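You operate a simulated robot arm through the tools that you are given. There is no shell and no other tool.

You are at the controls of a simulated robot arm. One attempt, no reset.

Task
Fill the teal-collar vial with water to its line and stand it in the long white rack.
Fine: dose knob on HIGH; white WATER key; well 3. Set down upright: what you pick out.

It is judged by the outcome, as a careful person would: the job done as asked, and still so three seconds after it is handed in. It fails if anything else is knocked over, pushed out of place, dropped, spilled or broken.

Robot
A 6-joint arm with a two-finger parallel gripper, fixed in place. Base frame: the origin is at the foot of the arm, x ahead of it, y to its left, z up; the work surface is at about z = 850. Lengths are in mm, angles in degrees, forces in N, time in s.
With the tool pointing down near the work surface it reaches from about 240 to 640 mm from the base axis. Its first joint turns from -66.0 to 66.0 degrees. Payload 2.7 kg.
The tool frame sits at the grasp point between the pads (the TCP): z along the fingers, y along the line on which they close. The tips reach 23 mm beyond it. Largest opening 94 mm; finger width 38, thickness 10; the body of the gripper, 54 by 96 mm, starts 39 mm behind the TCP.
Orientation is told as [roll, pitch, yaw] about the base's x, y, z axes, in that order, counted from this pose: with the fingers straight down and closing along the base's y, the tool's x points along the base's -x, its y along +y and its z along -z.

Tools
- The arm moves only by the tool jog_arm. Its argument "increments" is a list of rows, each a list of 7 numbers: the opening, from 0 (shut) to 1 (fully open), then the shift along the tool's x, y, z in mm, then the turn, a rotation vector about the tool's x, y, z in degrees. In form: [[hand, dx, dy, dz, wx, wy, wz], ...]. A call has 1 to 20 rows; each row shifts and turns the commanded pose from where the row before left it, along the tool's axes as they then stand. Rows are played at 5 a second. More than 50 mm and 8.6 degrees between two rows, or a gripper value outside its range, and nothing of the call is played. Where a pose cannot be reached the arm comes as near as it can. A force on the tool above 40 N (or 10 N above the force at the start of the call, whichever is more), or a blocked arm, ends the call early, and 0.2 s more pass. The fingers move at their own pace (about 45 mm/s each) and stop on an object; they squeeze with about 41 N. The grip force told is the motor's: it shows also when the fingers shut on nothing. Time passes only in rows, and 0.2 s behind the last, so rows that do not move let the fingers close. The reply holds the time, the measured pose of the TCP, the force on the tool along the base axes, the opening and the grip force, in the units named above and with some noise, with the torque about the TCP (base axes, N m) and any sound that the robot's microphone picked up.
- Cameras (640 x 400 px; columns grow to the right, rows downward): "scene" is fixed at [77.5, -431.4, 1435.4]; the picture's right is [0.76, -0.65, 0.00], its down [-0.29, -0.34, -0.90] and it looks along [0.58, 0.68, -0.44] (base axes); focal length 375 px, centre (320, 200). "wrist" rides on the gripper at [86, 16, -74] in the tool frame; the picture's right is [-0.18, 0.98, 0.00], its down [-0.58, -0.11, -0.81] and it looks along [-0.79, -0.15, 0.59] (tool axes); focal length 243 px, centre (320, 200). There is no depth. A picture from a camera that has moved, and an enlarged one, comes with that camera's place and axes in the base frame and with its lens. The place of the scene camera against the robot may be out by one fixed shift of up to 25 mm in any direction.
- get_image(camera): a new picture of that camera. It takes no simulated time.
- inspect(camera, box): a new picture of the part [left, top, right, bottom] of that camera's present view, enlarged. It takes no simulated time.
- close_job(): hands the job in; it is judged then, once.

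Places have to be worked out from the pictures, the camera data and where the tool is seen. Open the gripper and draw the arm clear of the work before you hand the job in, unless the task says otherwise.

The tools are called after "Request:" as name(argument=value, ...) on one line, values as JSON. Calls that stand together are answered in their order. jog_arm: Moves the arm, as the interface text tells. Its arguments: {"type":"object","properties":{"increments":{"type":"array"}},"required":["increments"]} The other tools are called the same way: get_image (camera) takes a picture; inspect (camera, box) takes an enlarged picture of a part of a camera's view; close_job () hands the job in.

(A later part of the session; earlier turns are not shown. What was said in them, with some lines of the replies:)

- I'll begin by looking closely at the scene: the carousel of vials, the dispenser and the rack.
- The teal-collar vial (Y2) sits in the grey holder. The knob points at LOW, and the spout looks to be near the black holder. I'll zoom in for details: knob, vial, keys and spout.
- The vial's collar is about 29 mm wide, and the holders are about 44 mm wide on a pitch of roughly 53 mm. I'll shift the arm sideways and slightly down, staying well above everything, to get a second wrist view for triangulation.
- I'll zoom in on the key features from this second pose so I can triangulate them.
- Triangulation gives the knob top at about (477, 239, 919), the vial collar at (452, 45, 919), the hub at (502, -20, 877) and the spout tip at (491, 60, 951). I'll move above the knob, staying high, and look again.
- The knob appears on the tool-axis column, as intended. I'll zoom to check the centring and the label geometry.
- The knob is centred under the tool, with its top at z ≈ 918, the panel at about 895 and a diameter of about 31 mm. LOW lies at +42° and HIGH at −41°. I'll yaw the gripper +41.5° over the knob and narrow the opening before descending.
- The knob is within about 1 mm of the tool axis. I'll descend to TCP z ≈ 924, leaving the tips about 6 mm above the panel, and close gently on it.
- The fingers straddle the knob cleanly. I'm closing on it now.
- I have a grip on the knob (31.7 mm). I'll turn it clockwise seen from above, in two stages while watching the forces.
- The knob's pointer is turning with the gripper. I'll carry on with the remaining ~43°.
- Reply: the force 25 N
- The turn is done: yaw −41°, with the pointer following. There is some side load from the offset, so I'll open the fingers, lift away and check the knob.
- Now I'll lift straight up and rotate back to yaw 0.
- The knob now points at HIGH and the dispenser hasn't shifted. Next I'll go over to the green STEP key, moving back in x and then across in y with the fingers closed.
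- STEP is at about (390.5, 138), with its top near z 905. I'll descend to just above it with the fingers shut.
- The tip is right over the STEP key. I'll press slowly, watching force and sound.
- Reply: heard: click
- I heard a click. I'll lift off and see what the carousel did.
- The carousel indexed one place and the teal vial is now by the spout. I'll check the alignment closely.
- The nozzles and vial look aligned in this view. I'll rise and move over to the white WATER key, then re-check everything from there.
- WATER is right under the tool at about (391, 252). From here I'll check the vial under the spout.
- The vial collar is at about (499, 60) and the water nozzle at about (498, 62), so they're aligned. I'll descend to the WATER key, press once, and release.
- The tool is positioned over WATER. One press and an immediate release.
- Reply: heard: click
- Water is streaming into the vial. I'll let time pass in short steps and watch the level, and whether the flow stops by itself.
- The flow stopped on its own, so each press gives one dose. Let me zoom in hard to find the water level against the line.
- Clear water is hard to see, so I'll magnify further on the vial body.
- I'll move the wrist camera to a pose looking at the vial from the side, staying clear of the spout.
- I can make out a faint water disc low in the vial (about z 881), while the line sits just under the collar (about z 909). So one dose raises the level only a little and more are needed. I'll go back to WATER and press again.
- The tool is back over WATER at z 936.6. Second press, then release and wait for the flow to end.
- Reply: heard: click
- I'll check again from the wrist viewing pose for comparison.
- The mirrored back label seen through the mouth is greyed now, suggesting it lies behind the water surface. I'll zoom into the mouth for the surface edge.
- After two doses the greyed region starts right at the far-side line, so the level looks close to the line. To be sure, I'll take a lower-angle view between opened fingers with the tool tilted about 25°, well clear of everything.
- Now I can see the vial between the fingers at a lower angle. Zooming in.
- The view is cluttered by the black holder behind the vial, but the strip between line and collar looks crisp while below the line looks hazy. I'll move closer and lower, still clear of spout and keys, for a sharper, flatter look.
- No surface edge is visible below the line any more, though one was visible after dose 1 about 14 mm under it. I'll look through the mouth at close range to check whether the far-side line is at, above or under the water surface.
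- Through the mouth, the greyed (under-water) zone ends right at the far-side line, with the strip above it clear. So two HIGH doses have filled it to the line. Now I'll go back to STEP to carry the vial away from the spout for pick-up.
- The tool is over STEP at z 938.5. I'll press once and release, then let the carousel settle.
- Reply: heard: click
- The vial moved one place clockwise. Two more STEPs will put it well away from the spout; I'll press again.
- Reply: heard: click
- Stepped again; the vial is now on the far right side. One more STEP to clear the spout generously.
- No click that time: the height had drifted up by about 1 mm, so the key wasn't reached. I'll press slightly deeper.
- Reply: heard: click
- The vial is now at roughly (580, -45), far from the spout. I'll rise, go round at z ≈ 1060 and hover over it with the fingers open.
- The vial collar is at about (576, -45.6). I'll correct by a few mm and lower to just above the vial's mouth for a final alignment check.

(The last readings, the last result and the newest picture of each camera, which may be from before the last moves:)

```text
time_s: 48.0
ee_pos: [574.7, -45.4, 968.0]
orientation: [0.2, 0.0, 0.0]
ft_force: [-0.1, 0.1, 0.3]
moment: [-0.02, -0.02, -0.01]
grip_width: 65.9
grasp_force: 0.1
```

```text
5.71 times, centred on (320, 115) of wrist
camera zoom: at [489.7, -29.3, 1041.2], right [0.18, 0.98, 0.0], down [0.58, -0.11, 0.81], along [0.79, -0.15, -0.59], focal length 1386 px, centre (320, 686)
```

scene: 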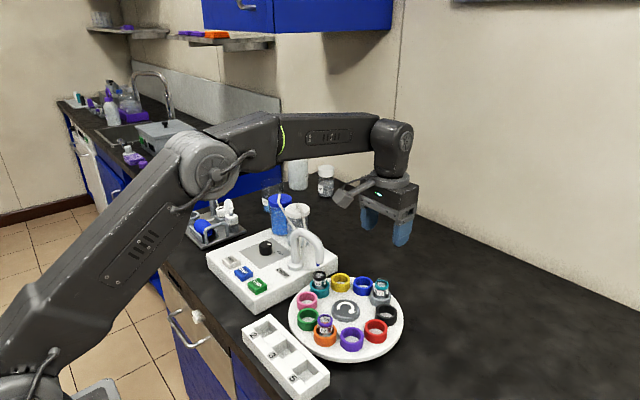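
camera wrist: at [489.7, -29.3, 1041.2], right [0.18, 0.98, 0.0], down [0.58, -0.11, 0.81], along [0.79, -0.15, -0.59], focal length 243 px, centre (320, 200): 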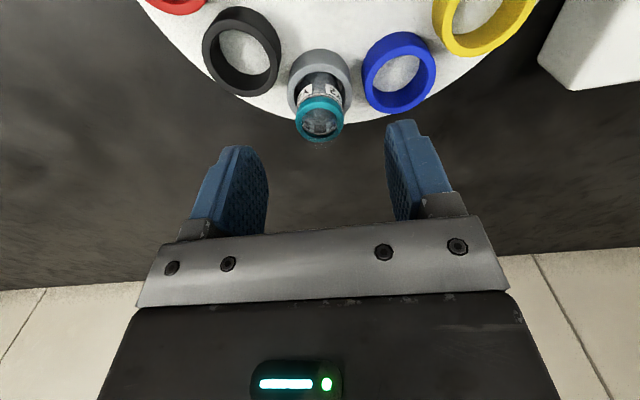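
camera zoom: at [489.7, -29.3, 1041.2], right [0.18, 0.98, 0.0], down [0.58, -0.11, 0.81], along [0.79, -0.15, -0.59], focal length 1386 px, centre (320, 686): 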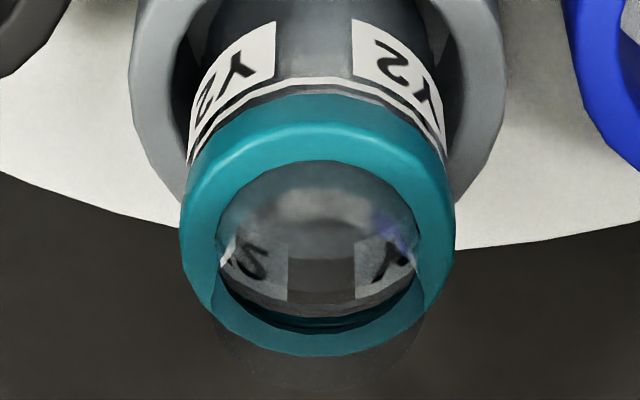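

Alignment is within about 1 mm. I'll descend to TCP z ≈ 924, with the tips well above the holder rim, and keep the fingers open.

Request:
jog_arm(increments=[[0.7, 0, 0, 15, 0, 0, 0], [0.7, 0, 0, 15, 0, 0, 0], [0.7, 0, 0, 13, 0, 0, 0], [0.7, 0, 0, 0, 0, 0, 0]])

Request:
get_image(camera="wrist")

Request:
inspect(camera="scene", box=[340, 240, 420, 320])

```text
time_s: 49.0
ee_pos: [576.1, -43.8, 924.2]
orientation: [0.0, -0.1, 0.1]
ft_force: [0.4, -0.2, 0.1]
moment: [0.05, 0.03, 0.0]
grip_width: 65.6
grasp_force: 0.1
```

```text
taken
camera wrist: at [490.0, -27.9, 998.6], right [0.18, 0.98, 0.0], down [0.58, -0.11, 0.81], along [0.79, -0.15, -0.59], focal length 243 px, centre (320, 200)
```

wrist: 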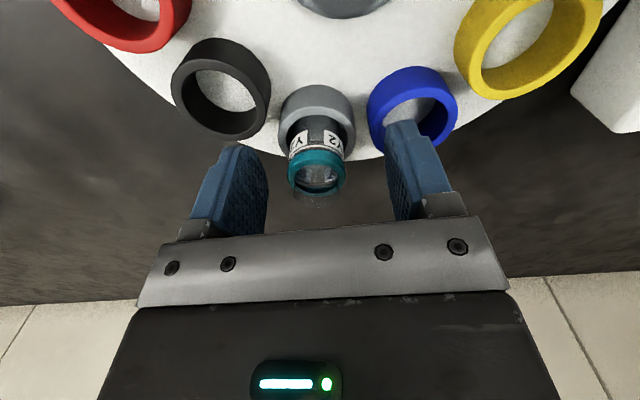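

```text
5.00 times, centred on (380, 280) of scene
camera zoom: at [77.5, -431.4, 1435.4], right [0.76, -0.65, 0.0], down [-0.29, -0.34, -0.9], along [0.58, 0.68, -0.44], focal length 1876 px, centre (20, -200)
```

zoom: 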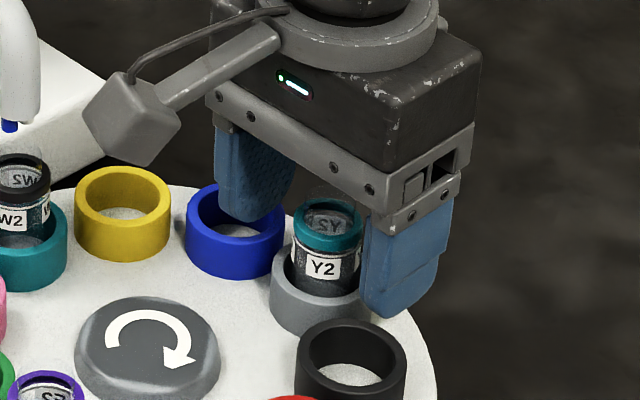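

The fingers are either side of the collar, above the neighbouring holder rims. I'll centre by −1.7 mm in y and close on the collar.

Request:
jog_arm(increments=[[0.7, 0, -1.7, 0, 0, 0, 0], [0.5, 0, 0, 0, 0, 0, 0], [0.4, 0, 0, 0, 0, 0, 0], [0.27, 0, 0, 0, 0, 0, 0], [0.27, 0, 0, 0, 0, 0, 0], [0.27, 0, 0, 0, 0, 0, 0]])

Request:
get_image(camera="wrist")

Request:
inspect(camera="scene", box=[340, 240, 420, 320])

```text
time_s: 50.4
ee_pos: [574.9, -46.5, 924.3]
orientation: [0.1, 0.0, 0.1]
ft_force: [-0.6, 0.3, 0.1]
moment: [0.0, 0.02, -0.02]
grip_width: 26.4
grasp_force: 1.0
```

```text
taken
camera wrist: at [489.6, -29.7, 999.0], right [0.18, 0.98, 0.0], down [0.58, -0.11, 0.81], along [0.79, -0.15, -0.59], focal length 243 px, centre (320, 200)
```

wrist: 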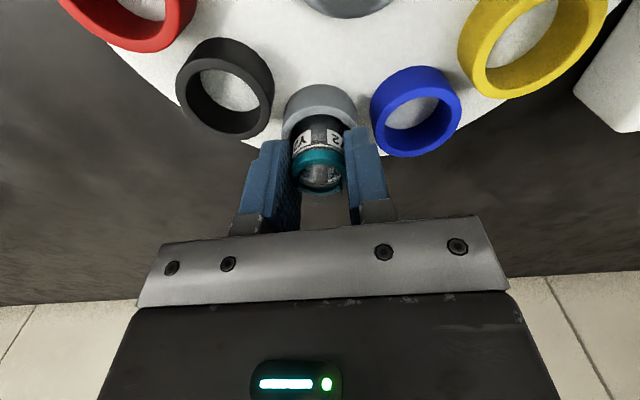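

```text
5.00 times, centred on (380, 280) of scene
camera zoom: at [77.5, -431.4, 1435.4], right [0.76, -0.65, 0.0], down [-0.29, -0.34, -0.9], along [0.58, 0.68, -0.44], focal length 1876 px, centre (20, -200)
```

zoom: 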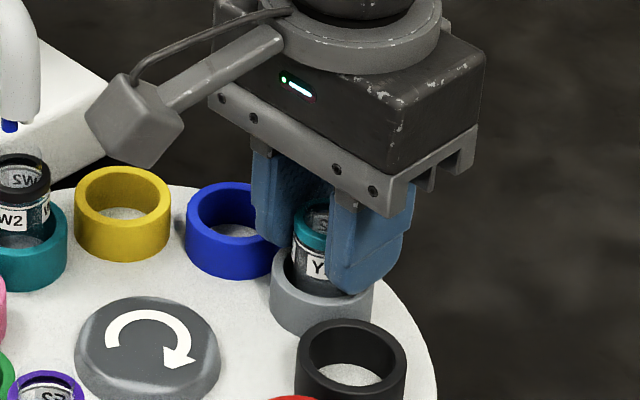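

The gap is 26.4 mm with almost no force, so the collar is a bit narrower than estimated. Closing further.

Request:
jog_arm(increments=[[0.22, 0, 0, 0, 0, 0, 0], [0.18, 0, 0, 0, 0, 0, 0], [0.18, 0, 0, 0, 0, 0, 0]])

Request:
get_image(camera="wrist")

```text
time_s: 51.2
ee_pos: [575.0, -44.8, 925.8]
orientation: [0.0, -0.1, 0.1]
ft_force: [0.1, 0.9, 5.1]
moment: [0.01, 0.02, -0.04]
grip_width: 22.2
grasp_force: 41.5
```

```text
taken
camera wrist: at [489.8, -29.7, 999.5], right [0.18, 0.98, 0.0], down [0.58, -0.11, 0.81], along [0.79, -0.15, -0.59], focal length 243 px, centre (320, 200)
```

wrist: 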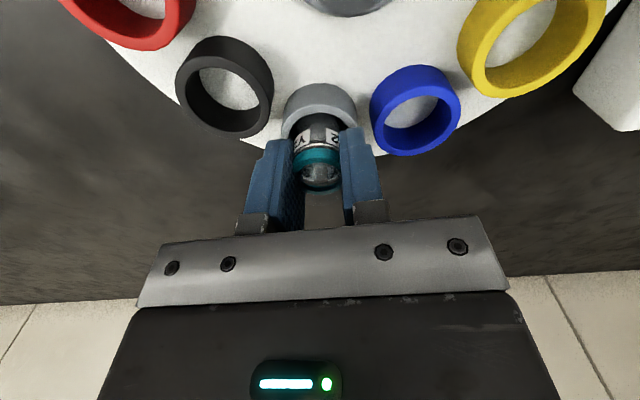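

Request:
inspect(camera="wrist", box=[260, 110, 380, 210])

Request:
inspect(camera="scene", box=[350, 260, 410, 310])

```text
4.00 times, centred on (320, 160) of wrist
camera zoom: at [489.8, -29.7, 999.5], right [0.18, 0.98, 0.0], down [0.58, -0.11, 0.81], along [0.79, -0.15, -0.59], focal length 970 px, centre (320, 360)
```

zoom: 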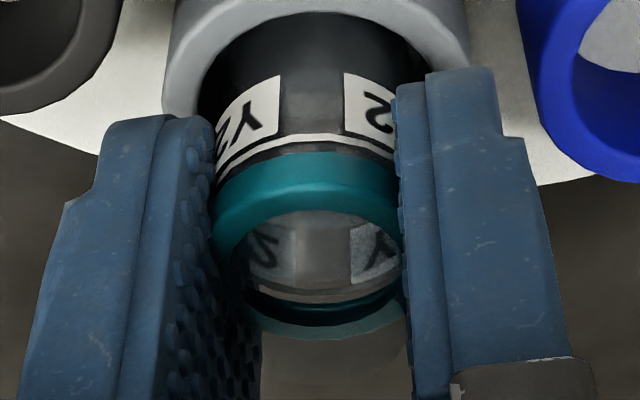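

```text
8.00 times, centred on (380, 285) of scene
camera zoom: at [77.4, -431.4, 1435.4], right [0.76, -0.65, 0.0], down [-0.29, -0.34, -0.9], along [0.58, 0.68, -0.44], focal length 3001 px, centre (-160, -480)
```

zoom: 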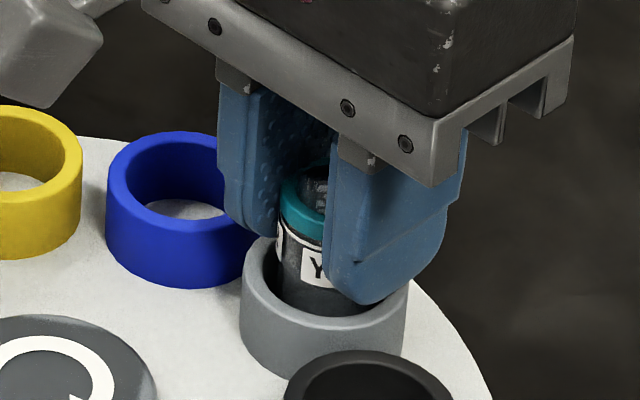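

The pads hold the vial at about 22 mm with 41 N, and it looks upright. I'll lift slowly by 10 mm and check that it comes along.

Request:
jog_arm(increments=[[0.18, 0, 0, -3, 0, 0, 0], [0.18, 0, 0, -3, 0, 0, 0], [0.18, 0, 0, -4, 0, 0, 0], [0.18, 0, 0, 0, 0, 0, 0]])

Request:
inspect(camera="scene", box=[350, 260, 410, 310])

Request:
get_image(camera="wrist")

```text
time_s: 52.2
ee_pos: [575.7, -45.7, 934.9]
orientation: [0.1, -0.1, 0.0]
ft_force: [0.7, 1.1, 0.2]
moment: [-0.05, -0.03, 0.0]
grip_width: 23.5
grasp_force: 41.8
```

```text
8.00 times, centred on (380, 285) of scene
camera zoom: at [77.5, -431.4, 1435.4], right [0.76, -0.65, 0.0], down [-0.29, -0.34, -0.9], along [0.58, 0.68, -0.44], focal length 3001 px, centre (-160, -480)
```

zoom: 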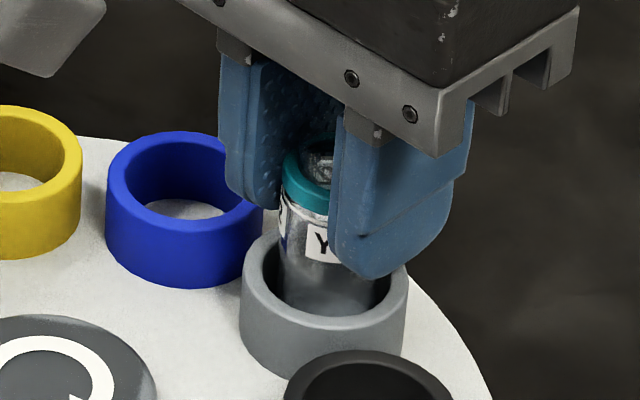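

```text
taken
camera wrist: at [489.9, -30.1, 1008.4], right [0.18, 0.98, 0.0], down [0.58, -0.11, 0.81], along [0.79, -0.15, -0.59], focal length 243 px, centre (320, 200)
```

wrist: 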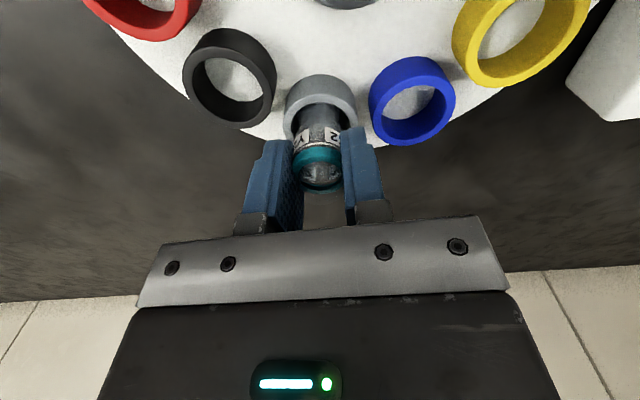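

Request:
inspect(camera="wrist", box=[260, 90, 380, 210])

```text
3.33 times, centred on (320, 150) of wrist
camera zoom: at [489.9, -30.1, 1008.4], right [0.18, 0.98, 0.0], down [0.58, -0.11, 0.81], along [0.79, -0.15, -0.59], focal length 809 px, centre (320, 367)
```

zoom: 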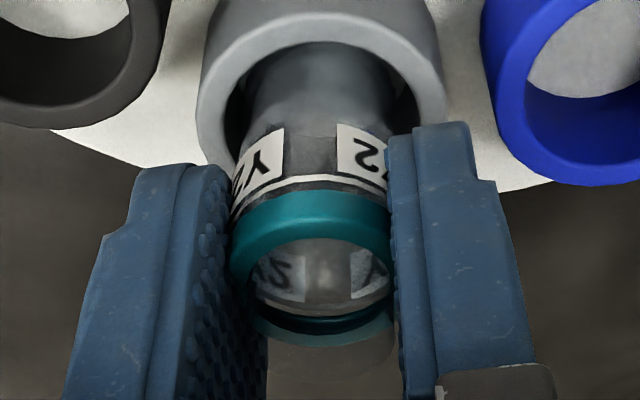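

The vial is rising with the gripper, with perhaps ~1 mm of settling. I'll lift another 8 mm gently and compare to make sure there's no ongoing slip.

Request:
jog_arm(increments=[[0.18, 0, 0, -2, 0, 0, 0], [0.18, 0, 0, -3, 0, 0, 0], [0.18, 0, 0, -3, 0, 0, 0], [0.18, 0, 0, 0, 0, 0, 0]])

Request:
inspect(camera="wrist", box=[260, 90, 380, 210])

Request:
inspect(camera="scene", box=[350, 250, 410, 300])

```text
time_s: 53.2
ee_pos: [577.1, -45.8, 943.1]
orientation: [0.1, 0.0, 0.0]
ft_force: [0.4, 0.4, -0.9]
moment: [0.0, 0.01, 0.0]
grip_width: 24.1
grasp_force: 41.0
```

```text
3.33 times, centred on (320, 150) of wrist
camera zoom: at [490.7, -29.6, 1017.3], right [0.18, 0.98, 0.0], down [0.58, -0.11, 0.81], along [0.79, -0.15, -0.59], focal length 809 px, centre (320, 367)
```

zoom: 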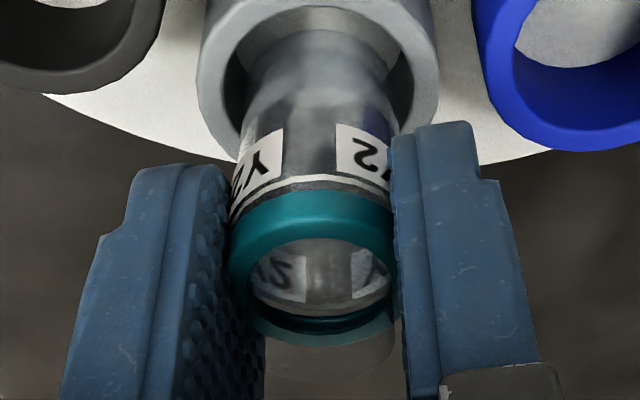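

```text
8.00 times, centred on (380, 275) of scene
camera zoom: at [77.5, -431.4, 1435.4], right [0.76, -0.65, 0.0], down [-0.29, -0.34, -0.9], along [0.58, 0.68, -0.44], focal length 3001 px, centre (-160, -400)
```

zoom: 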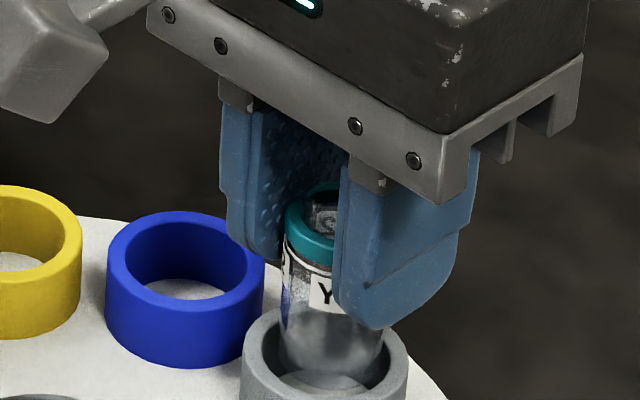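

It's holding steady and stays upright. I'll lift smoothly to z ≈ 1030 so the vial clears the others.

Request:
jog_arm(increments=[[0.18, 0, 0, -6, 0, 0, 0], [0.18, 0, 0, -12, 0, 0, 0], [0.18, 0, 0, -15, 0, 0, 0], [0.18, 0, 0, -15, 0, 0, 0], [0.18, 0, 0, -15, 0, 0, 0], [0.18, 0, 0, -15, 0, 0, 0], [0.18, 0, 0, -8, 0, 0, 0], [0.18, 0, 0, -3, 0, 0, 0], [0.18, 0, 0, 0, 0, 0, 0]])

Request:
inspect(camera="wrist", box=[260, 90, 380, 210])

Request:
inspect(camera="scene", box=[330, 200, 430, 280])

```text
time_s: 55.2
ee_pos: [575.6, -44.2, 1032.5]
orientation: [0.1, -0.2, 0.0]
ft_force: [0.0, 0.0, 0.4]
moment: [-0.01, 0.0, -0.02]
grip_width: 24.4
grasp_force: 41.1
```

```text
3.33 times, centred on (320, 150) of wrist
camera zoom: at [490.8, -29.8, 1107.0], right [0.18, 0.98, 0.0], down [0.58, -0.11, 0.81], along [0.79, -0.15, -0.59], focal length 809 px, centre (320, 367)
```

zoom: 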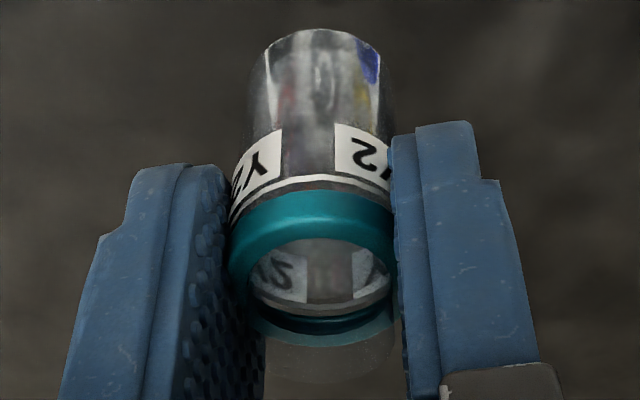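

```text
5.00 times, centred on (380, 240) of scene
camera zoom: at [77.5, -431.4, 1435.4], right [0.76, -0.65, 0.0], down [-0.29, -0.34, -0.9], along [0.58, 0.68, -0.44], focal length 1876 px, centre (20, 0)
```

zoom: 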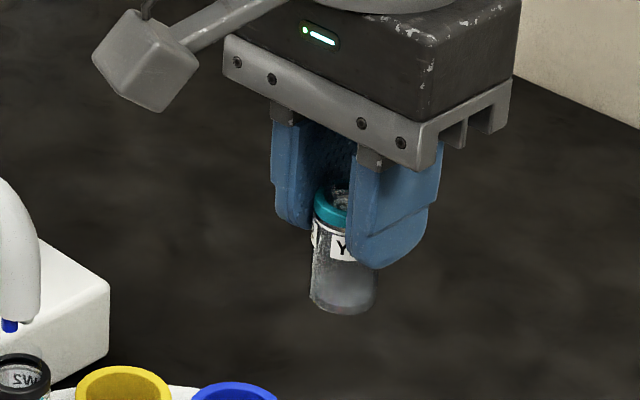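

The vial is held upright and clear of the carousel. With a plain background I can re-check the fill level against the line.

Request:
inspect(camera="wrist", box=[296, 95, 344, 150])

Request:
inspect(camera="wrist", box=[300, 140, 344, 200])

Request:
inspect(camera="scene", box=[374, 230, 404, 268])

```text
7.27 times, centred on (320, 122) of wrist
camera zoom: at [490.8, -29.8, 1107.0], right [0.18, 0.98, 0.0], down [0.58, -0.11, 0.81], along [0.79, -0.15, -0.59], focal length 1764 px, centre (320, 764)
```

zoom: 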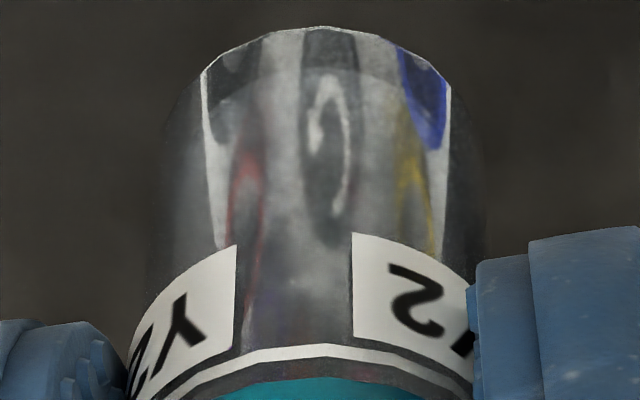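

```text
6.67 times, centred on (322, 170) of wrist
camera zoom: at [490.8, -29.8, 1107.0], right [0.18, 0.98, 0.0], down [0.58, -0.11, 0.81], along [0.79, -0.15, -0.59], focal length 1618 px, centre (307, 400)
```

zoom: 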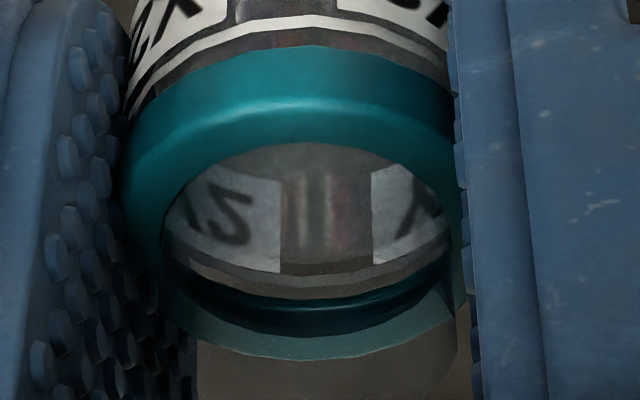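

```text
10.53 times, centred on (389, 249) of scene
camera zoom: at [77.5, -431.4, 1435.4], right [0.76, -0.65, 0.0], down [-0.29, -0.34, -0.9], along [0.58, 0.68, -0.44], focal length 3949 px, centre (-406, -316)
```

zoom: 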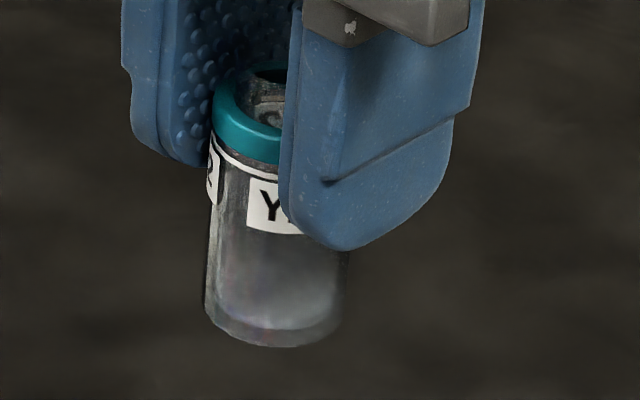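

The level sits at the line with the vial upright. Its bottom is about 48.5 mm below the TCP, the rack top is at about 882.5, the well 3 floor at about 859.5, and the well 3 centre at about (347, -19.5). I'll carry it smoothly over to the rack at this height.

Request:
jog_arm(increments=[[0.18, 6, 0.6, 0, 0, 0, 0], [0.18, 12, 1.3, 0, 0, 0, 0], [0.18, 18, 1.9, 0, 0, 0, 0], [0.18, 22, 2.4, 0, 0, 0, 0], [0.18, 22, 2.4, 0, 0, 0, 0], [0.18, 22, 2.4, 0, 0, 0, 0], [0.18, 22, 2.4, 0, 0, 0, 0], [0.18, 22, 2.4, 0, 0, 0, 0], [0.18, 22, 2.4, 0, 0, 0, 0], [0.18, 20, 2.2, 0, 0, 0, 0], [0.18, 16, 1.7, 0, 0, 0, 0], [0.18, 12, 1.3, 0, 0, 0, 0], [0.18, 8, 0.9, 0, 0, 0, 0], [0.18, 4, 0.4, 0, 0, 0, 0], [0.18, 0, 0, 0, 0, 0, 0]])

Request:
get_image(camera="wrist")

Request:
get_image(camera="scene")

```text
time_s: 58.4
ee_pos: [347.5, -21.8, 1031.4]
orientation: [0.1, 0.0, 0.1]
ft_force: [0.3, -0.7, -0.6]
moment: [-0.02, -0.01, -0.03]
grip_width: 24.0
grasp_force: 40.9
```

```text
taken
camera wrist: at [261.0, -5.7, 1105.6], right [0.18, 0.98, 0.0], down [0.58, -0.11, 0.81], along [0.79, -0.15, -0.59], focal length 243 px, centre (320, 200)
```

wrist: 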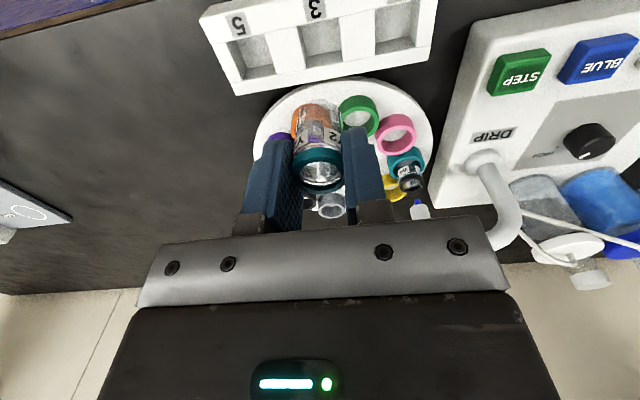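

```text
taken
```

scene: 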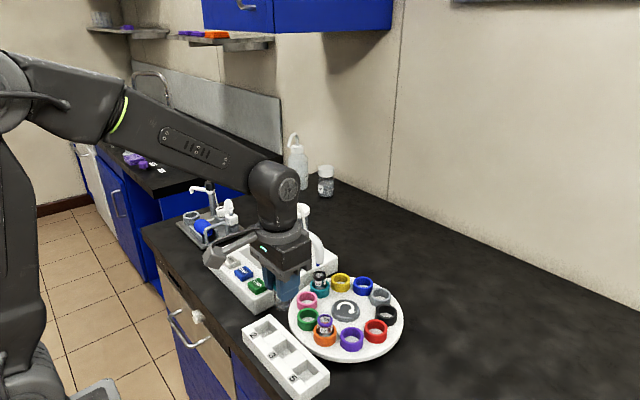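

Request:
inspect(camera="wrist", box=[270, 0, 380, 80])

```text
5.00 times, centred on (325, 40) of wrist
camera zoom: at [261.0, -5.7, 1105.6], right [0.18, 0.98, 0.0], down [0.58, -0.11, 0.81], along [0.79, -0.15, -0.59], focal length 1213 px, centre (295, 1000)
```

zoom: 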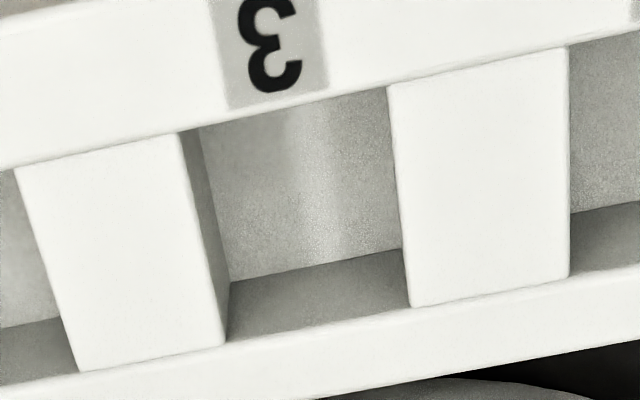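

Well 3 spans x 330–363 and y −37 to −4, so its centre is (346.5, −20.5). I'll check where the vial's base is relative to the tool.

Request:
inspect(camera="wrist", box=[285, 95, 355, 195])

Request:
inspect(camera="scene", box=[240, 240, 340, 390])

```text
4.00 times, centred on (320, 145) of wrist
camera zoom: at [261.0, -5.7, 1105.6], right [0.18, 0.98, 0.0], down [0.58, -0.11, 0.81], along [0.79, -0.15, -0.59], focal length 970 px, centre (320, 420)
```

zoom: 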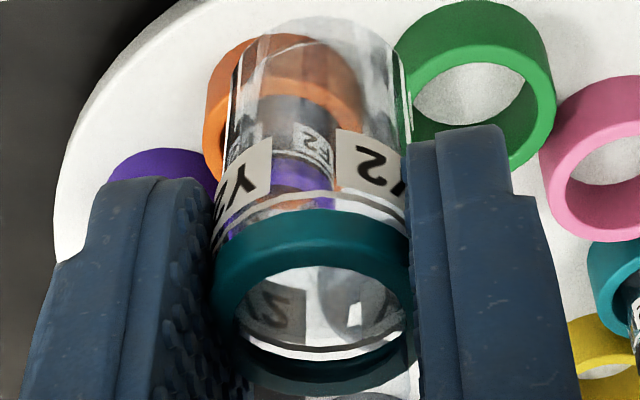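

```text
2.67 times, centred on (290, 315) of scene
camera zoom: at [77.5, -431.4, 1435.4], right [0.76, -0.65, 0.0], down [-0.29, -0.34, -0.9], along [0.58, 0.68, -0.44], focal length 1000 px, centre (400, -107)
```

zoom: 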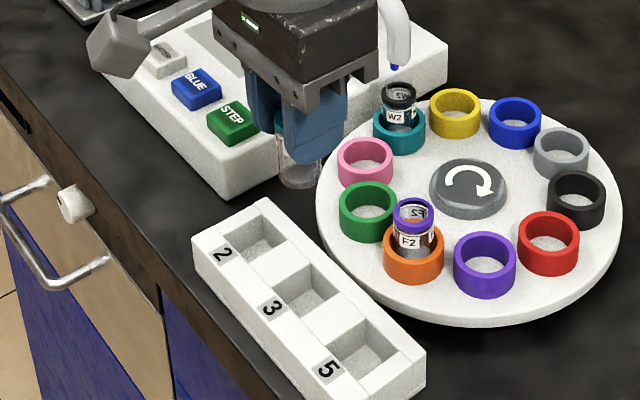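

The vial is centred in the gripper and vertical. I'll apply the small correction and lower until the base is about 15 mm above the rack, then check again.

Request:
jog_arm(increments=[[0.18, 0.5, 1.2, 5, 0, 0, 0], [0.18, 0, 0, 12, 0, 0, 0], [0.18, 0, 0, 18, 0, 0, 0], [0.18, 0, 0, 18, 0, 0, 0], [0.18, 0, 0, 15, 0, 0, 0], [0.18, 0, 0, 8, 0, 0, 0], [0.18, 0, 0, 4, 0, 0, 0], [0.18, 0, 0, 0, 0, 0, 0]])

Request:
get_image(camera="wrist")

Request:
inspect(camera="scene", box=[240, 270, 340, 390])

```text
time_s: 60.2
ee_pos: [346.7, -19.5, 951.6]
orientation: [0.1, 0.0, 0.0]
ft_force: [-0.4, -0.3, -0.7]
moment: [0.01, 0.01, 0.04]
grip_width: 24.3
grasp_force: 41.0
```

```text
taken
camera wrist: at [261.1, -3.8, 1025.9], right [0.18, 0.98, 0.0], down [0.58, -0.11, 0.81], along [0.79, -0.15, -0.59], focal length 243 px, centre (320, 200)
```

wrist: 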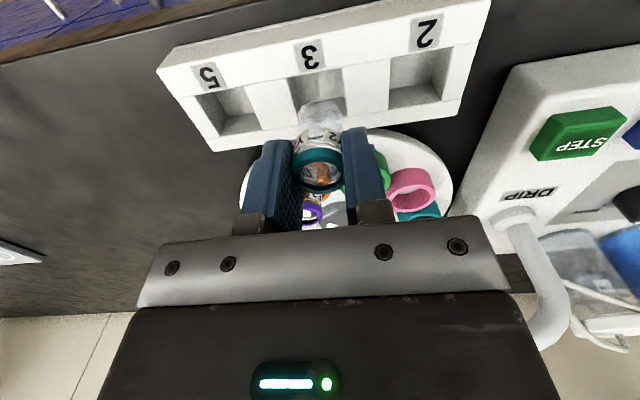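

```text
3.33 times, centred on (290, 330) of scene
camera zoom: at [77.5, -431.4, 1435.4], right [0.76, -0.65, 0.0], down [-0.29, -0.34, -0.9], along [0.58, 0.68, -0.44], focal length 1250 px, centre (420, -233)
```

zoom: 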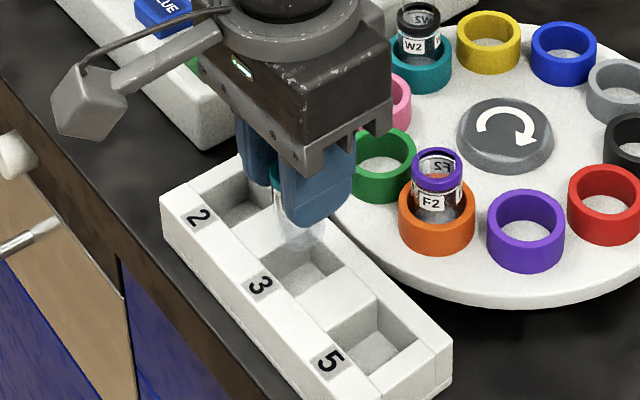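

Request:
inspect(camera="wrist", box=[270, 60, 380, 150])

```text
4.44 times, centred on (325, 105) of wrist
camera zoom: at [261.1, -3.8, 1025.9], right [0.18, 0.98, 0.0], down [0.58, -0.11, 0.81], along [0.79, -0.15, -0.59], focal length 1078 px, centre (298, 622)
```

zoom: 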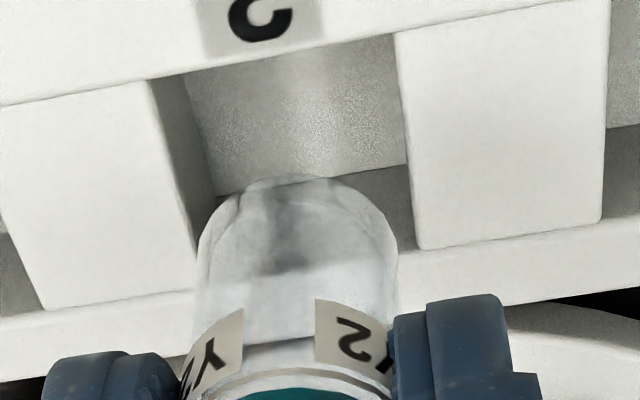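

The geometry lines up: vial axis at about (347, −20.3) against the well centre (346.5, −20.5). I'll lower slowly into the well, monitoring force.

Request:
jog_arm(increments=[[0.18, 0.3, 0, 5, 0, 0, 0], [0.18, 0, 0, 5, 0, 0, 0], [0.18, 0, 0, 5, 0, 0, 0], [0.18, 0, 0, 5, 0, 0, 0], [0.18, 0, 0, 4, 0, 0, 0], [0.18, 0, 0, 4, 0, 0, 0], [0.18, 0, 0, 0, 0, 0, 0]])

Request:
inspect(camera="wrist", box=[260, 60, 380, 190])

Request:
inspect(camera="scene", box=[250, 300, 330, 380])

```text
time_s: 61.8
ee_pos: [346.4, -20.5, 924.0]
orientation: [0.2, 0.0, 0.0]
ft_force: [0.0, -0.4, -0.5]
moment: [-0.02, -0.02, 0.03]
grip_width: 24.2
grasp_force: 41.0
```

```text
3.08 times, centred on (320, 125) of wrist
camera zoom: at [261.1, -4.3, 997.8], right [0.18, 0.98, 0.0], down [0.58, -0.11, 0.81], along [0.79, -0.15, -0.59], focal length 746 px, centre (320, 431)
```

zoom: 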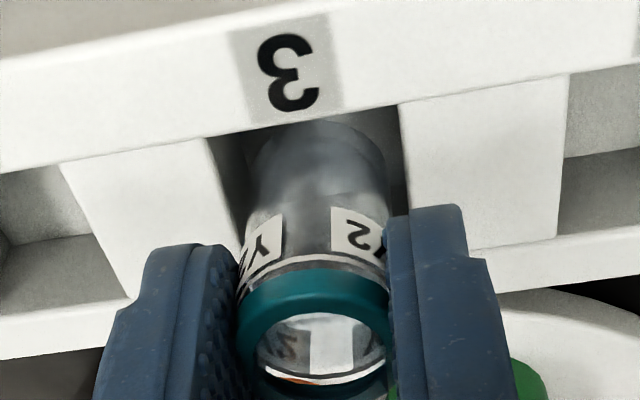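

```text
5.00 times, centred on (290, 340) of scene
camera zoom: at [77.5, -431.4, 1435.4], right [0.76, -0.65, 0.0], down [-0.29, -0.34, -0.9], along [0.58, 0.68, -0.44], focal length 1876 px, centre (470, -500)
```

zoom: 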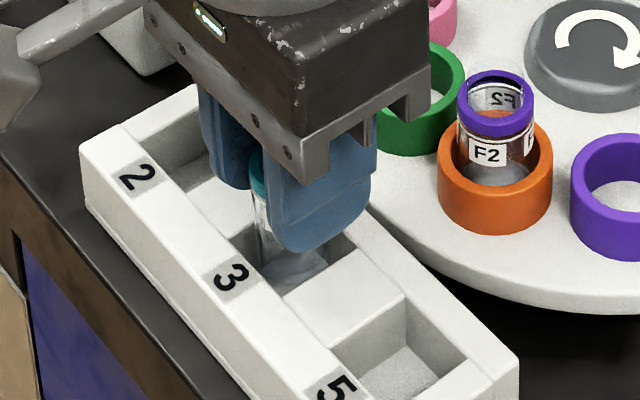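

The vial is inside well 3 with no contact force. Continuing down in 2 mm steps.

Request:
jog_arm(increments=[[0.18, 0, 0, 3, 0, 0, 0], [0.18, 0, 0, 3, 0, 0, 0], [0.18, 0, 0, 2, 0, 0, 0], [0.18, 0, 0, 2, 0, 0, 0], [0.18, 0, 0, 0, 0, 0, 0]])

Request:
inspect(camera="scene", box=[260, 310, 320, 370])

```text
time_s: 63.0
ee_pos: [347.4, -20.4, 915.4]
orientation: [0.1, -0.1, -0.1]
ft_force: [-0.4, 0.0, 0.2]
moment: [-0.01, 0.02, 0.01]
grip_width: 24.4
grasp_force: 40.7
```

```text
6.67 times, centred on (290, 340) of scene
camera zoom: at [77.5, -431.4, 1435.4], right [0.76, -0.65, 0.0], down [-0.29, -0.34, -0.9], along [0.58, 0.68, -0.44], focal length 2501 px, centre (520, -733)
```

zoom: 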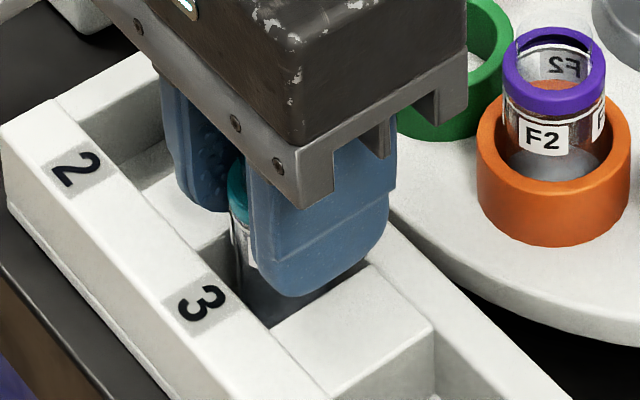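

No contact yet at 915. Going in 1 mm steps and watching for floor contact.

Request:
jog_arm(increments=[[0.18, 0, 0, 1.5, 0, 0, 0], [0.18, 0, 0, 1.5, 0, 0, 0], [0.18, 0, 0, 0, 0, 0, 0]])

```text
time_s: 63.8
ee_pos: [347.5, -19.5, 911.5]
orientation: [0.2, 0.0, -0.1]
ft_force: [-0.2, 0.5, 0.0]
moment: [0.01, 0.0, -0.03]
grip_width: 24.5
grasp_force: 41.3
```

Request:
jog_arm(increments=[[0.18, 0, 0, 1, 0, 0, 0], [0.18, 0, 0, 1, 0, 0, 0], [0.18, 0, 0, 0, 0, 0, 0]])

Request:
inspect(camera="scene", box=[260, 310, 320, 370])

Request:
inspect(camera="wrist", box=[250, 60, 390, 210])

```text
time_s: 64.6
ee_pos: [347.3, -18.3, 909.3]
orientation: [0.1, 0.0, 0.1]
ft_force: [-0.1, 0.7, -0.1]
moment: [-0.04, 0.01, 0.0]
grip_width: 24.1
grasp_force: 40.9
```

```text
6.67 times, centred on (290, 340) of scene
camera zoom: at [77.5, -431.4, 1435.4], right [0.76, -0.65, 0.0], down [-0.29, -0.34, -0.9], along [0.58, 0.68, -0.44], focal length 2501 px, centre (520, -733)
```

zoom: 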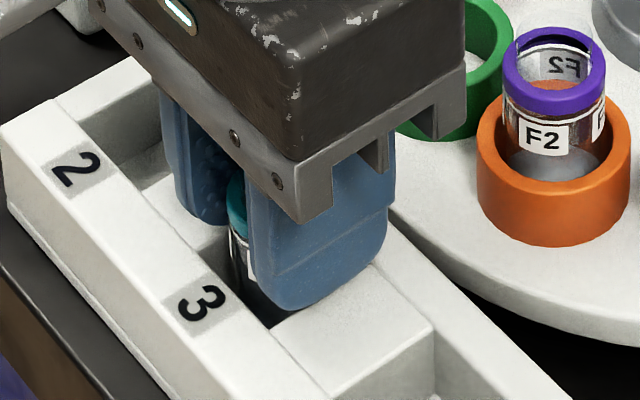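

```text
2.67 times, centred on (320, 135) of wrist
camera zoom: at [261.1, -3.5, 982.9], right [0.18, 0.98, 0.0], down [0.58, -0.11, 0.81], along [0.79, -0.15, -0.59], focal length 647 px, centre (320, 373)
```

zoom: 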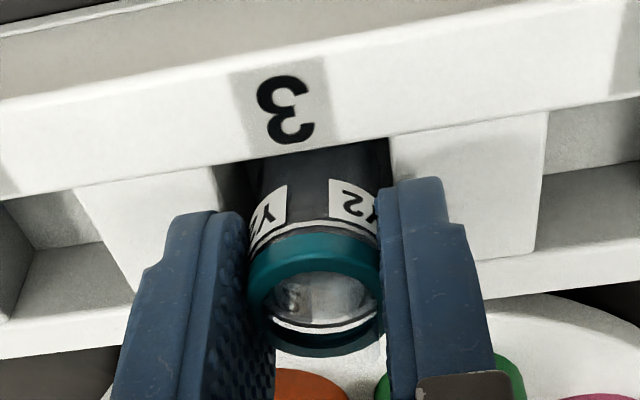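

Still no contact at about 909. The tips are about 3–4 mm above the rack top, so I'll continue in 1 mm steps.

Request:
jog_arm(increments=[[0.18, 0, 0, 0.7, 0, 0, 0], [0.18, 0, 0, 0.7, 0, 0, 0], [0.18, 0, 0, 0, 0, 0, 0]])

```text
time_s: 65.4
ee_pos: [346.5, -20.3, 908.0]
orientation: [0.1, -0.1, 0.0]
ft_force: [0.7, 0.1, 0.2]
moment: [0.0, 0.0, 0.0]
grip_width: 24.2
grasp_force: 40.8
```

Request:
jog_arm(increments=[[0.18, 0, 0, 0.7, 0, 0, 0], [0.18, 0, 0, 0.7, 0, 0, 0], [0.18, 0, 0, 0, 0, 0, 0]])

Request:
inspect(camera="scene", box=[260, 310, 320, 370])

```text
time_s: 66.2
ee_pos: [346.6, -18.9, 906.6]
orientation: [0.1, -0.2, 0.1]
ft_force: [-2.1, -0.4, 12.6]
moment: [-0.01, 0.11, 0.01]
grip_width: 24.2
grasp_force: 41.4
```

```text
6.67 times, centred on (290, 340) of scene
camera zoom: at [77.3, -431.4, 1435.4], right [0.76, -0.65, 0.0], down [-0.29, -0.34, -0.9], along [0.58, 0.68, -0.44], focal length 2501 px, centre (520, -733)
```

zoom: 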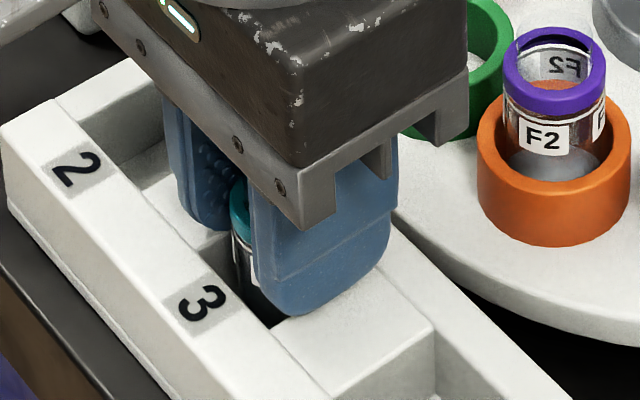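

Contact registered (about 13 N up) at z ≈ 906.7. I'll ease up by 0.8 mm to relieve it, then open the fingers only a little and in stages.

Request:
jog_arm(increments=[[0.18, 0, 0, -0.8, 0, 0, 0], [0.18, 0, 0, 0, 0, 0, 0]])

```text
time_s: 66.8
ee_pos: [348.0, -19.7, 908.1]
orientation: [0.0, -0.1, 0.0]
ft_force: [1.6, -0.3, 6.0]
moment: [0.0, -0.08, 0.0]
grip_width: 24.4
grasp_force: 40.9
```

Request:
jog_arm(increments=[[0.27, 0, 0, 0, 0, 0, 0], [0.29, 0, 0, 0, 0, 0, 0], [0.32, 0, 0, 0, 0, 0, 0], [0.35, 0, 0, 0, 0, 0, 0], [0.38, 0, 0, 0, 0, 0, 0], [0.38, 0, 0, 0, 0, 0, 0]])

Request:
inspect(camera="scene", box=[260, 310, 320, 370])

Request:
inspect(camera="wrist", box=[250, 60, 390, 210])

```text
time_s: 68.2
ee_pos: [347.5, -20.1, 907.1]
orientation: [0.1, 0.0, 0.0]
ft_force: [0.1, 0.3, 0.5]
moment: [0.0, 0.01, 0.02]
grip_width: 35.8
grasp_force: 0.0
```

```text
6.67 times, centred on (290, 340) of scene
camera zoom: at [77.5, -431.4, 1435.4], right [0.76, -0.65, 0.0], down [-0.29, -0.34, -0.9], along [0.58, 0.68, -0.44], focal length 2501 px, centre (520, -733)
```

zoom: 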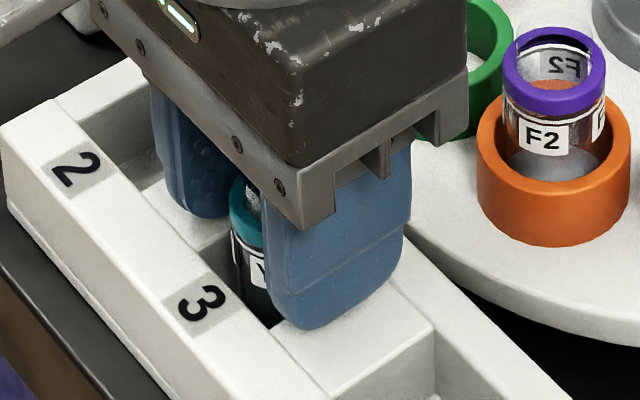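

```text
2.67 times, centred on (320, 135) of wrist
camera zoom: at [261.4, -4.1, 981.1], right [0.18, 0.98, 0.0], down [0.58, -0.11, 0.81], along [0.79, -0.15, -0.59], focal length 647 px, centre (320, 373)
```

zoom: 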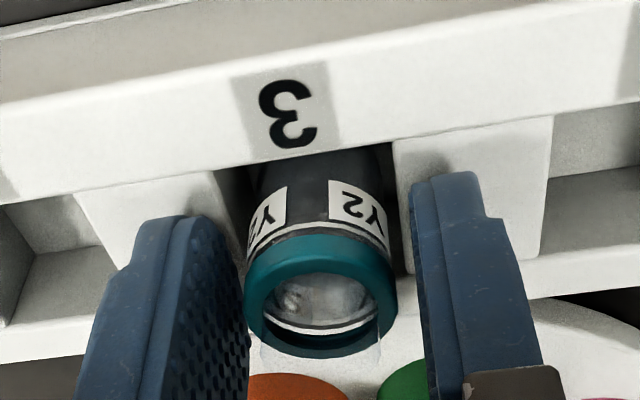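

The vial is released and standing in well 3. I'll open a bit more for clearance, then lift straight up slowly.

Request:
jog_arm(increments=[[0.42, 0, 0, -0.5, 0, 0, 0], [0.47, 0, 0, -0.5, 0, 0, 0], [0.5, 0, 0, 0, 0, 0, 0], [0.5, 0, 0, -4, 0, 0, 0], [0.5, 0, 0, -6, 0, 0, 0], [0.5, 0, 0, -10, 0, 0, 0], [0.5, 0, 0, 0, 0, 0, 0]])

Request:
inspect(camera="wrist", box=[250, 60, 390, 210])

Request:
inspect(camera="scene", box=[250, 300, 330, 380])

```text
time_s: 69.8
ee_pos: [346.6, -19.5, 927.7]
orientation: [0.1, 0.0, 0.0]
ft_force: [-1.1, 0.0, -0.3]
moment: [-0.03, 0.04, 0.02]
grip_width: 46.9
grasp_force: 0.0
```

```text
2.67 times, centred on (320, 135) of wrist
camera zoom: at [261.1, -4.0, 1002.6], right [0.18, 0.98, 0.0], down [0.58, -0.11, 0.81], along [0.79, -0.15, -0.59], focal length 647 px, centre (320, 373)
```

zoom: 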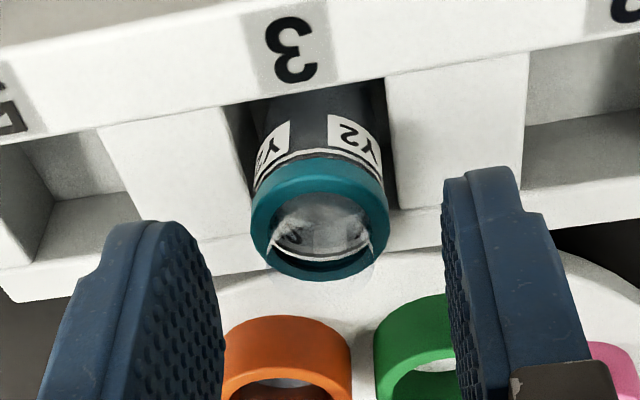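

```text
5.00 times, centred on (290, 340) of scene
camera zoom: at [77.5, -431.4, 1435.4], right [0.76, -0.65, 0.0], down [-0.29, -0.34, -0.9], along [0.58, 0.68, -0.44], focal length 1876 px, centre (470, -500)
```

zoom: 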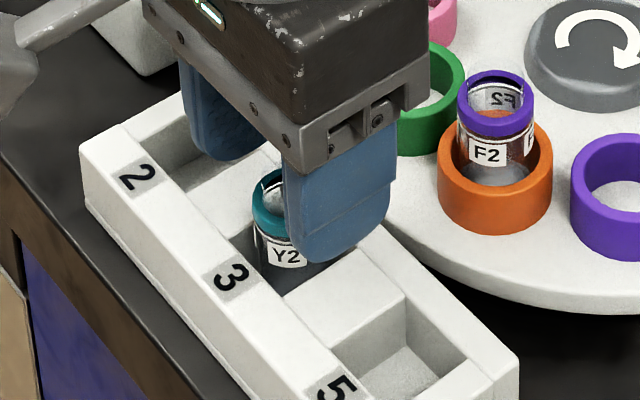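

The vial stands freely in well 3. I'll raise the gripper up and draw it away from the work.

Request:
jog_arm(increments=[[0.6, 0, 0, -20, 0, 0, 0], [0.6, 0, 0, -30, 0, 0, 0], [0.6, 0, 0, -40, 0, 0, 0], [0.6, 0, 0, -40, 0, 0, 0], [0.6, 0, 40, -30, 0, 0, 0], [0.6, 0, 45, 0, 0, 0, 0], [0.6, 0, 45, 0, 0, 0, 0], [0.6, 0, 0, 0, 0, 0, 0]])

Request:
get_image(camera="scene")

Request:
inspect(camera="scene", box=[265, 320, 305, 360])

Request:
get_image(camera="wrist")

```text
time_s: 71.6
ee_pos: [348.7, 111.0, 1086.7]
orientation: [0.2, 0.1, 0.0]
ft_force: [-0.2, 0.5, -0.6]
moment: [-0.01, -0.01, 0.01]
grip_width: 56.3
grasp_force: 0.1
```

```text
taken
```

scene: 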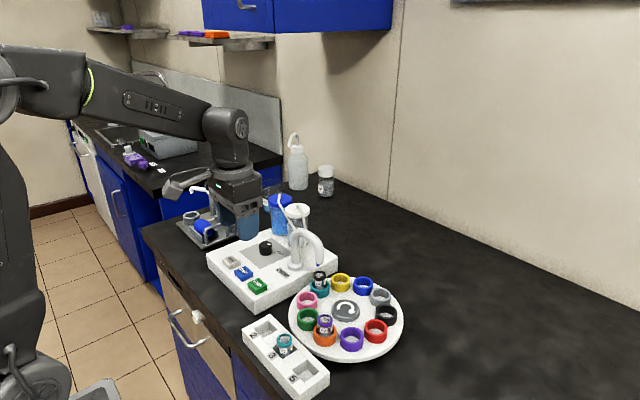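

```text
10.00 times, centred on (285, 340) of scene
camera zoom: at [77.5, -431.4, 1435.4], right [0.76, -0.65, 0.0], down [-0.29, -0.34, -0.9], along [0.58, 0.68, -0.44], focal length 3752 px, centre (670, -1200)
```

zoom: 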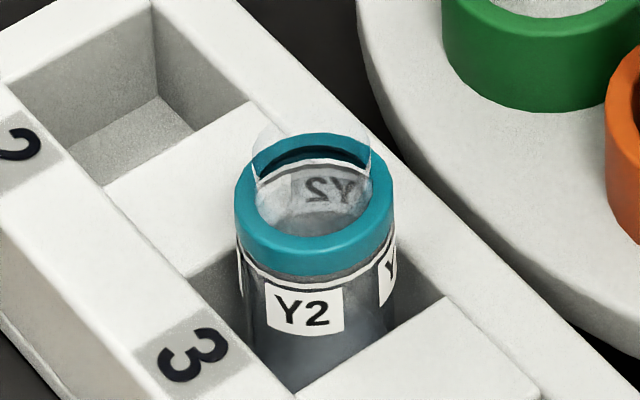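

```text
taken
camera wrist: at [262.2, 126.2, 1161.7], right [0.18, 0.98, 0.0], down [0.58, -0.11, 0.81], along [0.79, -0.15, -0.59], focal length 243 px, centre (320, 200)
```

wrist: 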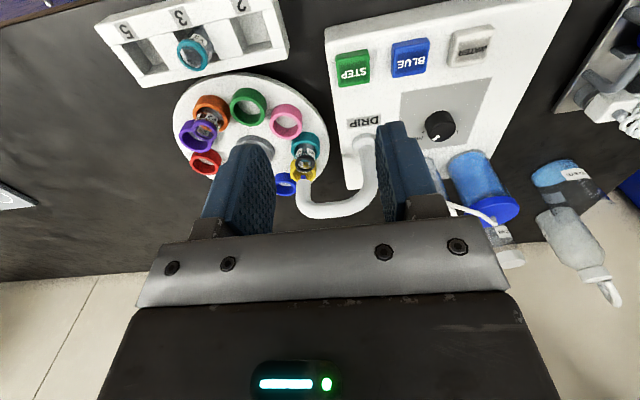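

The vial is upright in well 3 and nothing else has moved. I'll take one last close look at the water level against the line.

Request:
inspect(camera="scene", box=[275, 328, 297, 350])

Request:
inspect(camera="wrist", box=[170, 20, 225, 80])

```text
16.00 times, centred on (286, 339) of scene
camera zoom: at [77.5, -431.4, 1435.4], right [0.76, -0.65, 0.0], down [-0.29, -0.34, -0.9], along [0.58, 0.68, -0.44], focal length 6002 px, centre (864, -2024)
```

zoom: 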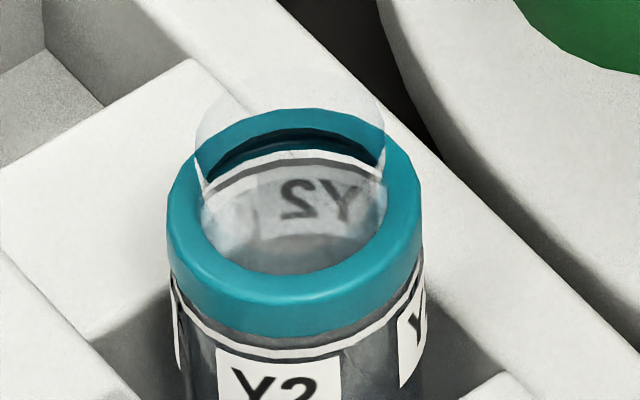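

```text
6.67 times, centred on (198, 50) of wrist
camera zoom: at [262.2, 126.2, 1161.7], right [0.18, 0.98, 0.0], down [0.58, -0.11, 0.81], along [0.79, -0.15, -0.59], focal length 1618 px, centre (1137, 1200)
```

zoom: 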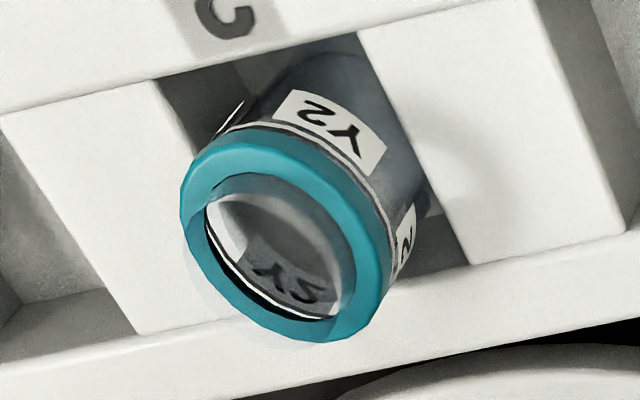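

The water surface meets the line, and the vial is upright in well 3. I'll raise the arm a bit further with the fingers open before handing in.

Request:
jog_arm(increments=[[0.8, 0, 0, -40, 0, 0, 0], [1, 0, 30, -40, 0, 0, 0], [1, 0, 30, -20, 0, 0, 0], [1, 0, 0, 0, 0, 0, 0], [1, 0, 0, 0, 0, 0, 0]])

Request:
get_image(camera="scene")

```text
time_s: 72.8
ee_pos: [345.4, 172.3, 1187.8]
orientation: [0.1, 0.0, -0.1]
ft_force: [-0.3, 0.1, 0.2]
moment: [0.04, -0.02, 0.0]
grip_width: 94.0
grasp_force: 0.0
```

```text
taken
```

scene: 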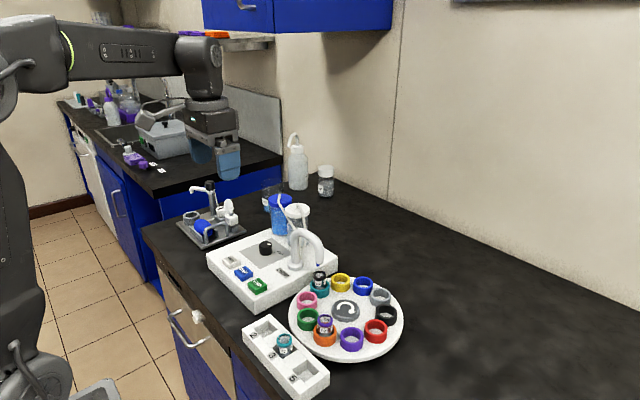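

The arm is clear with the gripper open. The teal-collar vial is filled to its line and stands upright in well 3, and everything else looks undisturbed. Handing in the job.

Request:
close_job()

```text
The job is handed in.
```

I filled the teal-collar vial (Y2) with water to its line and stood it upright in well 3 of the long white rack. The job is handed in, but no verdict came back with it.

- **Filling:** I turned the dose knob from LOW to HIGH and stepped the carousel to bring the vial under the spout. Two presses of the white WATER key filled it. Clear water is hard to see in these pictures, but from several angles the surface met the line.
- **Moving it:** I stepped the carousel on until the vial was clear of the spout. I then gripped it by the collar and carried it upright to the rack.
- **Afterwards:** In the last pictures nothing else was knocked over, moved or spilled. The gripper was open and the arm clear of the work.

The carousel now sits four steps on from where it started, with the other two vials still in their own holders. The knob is still on HIGH.
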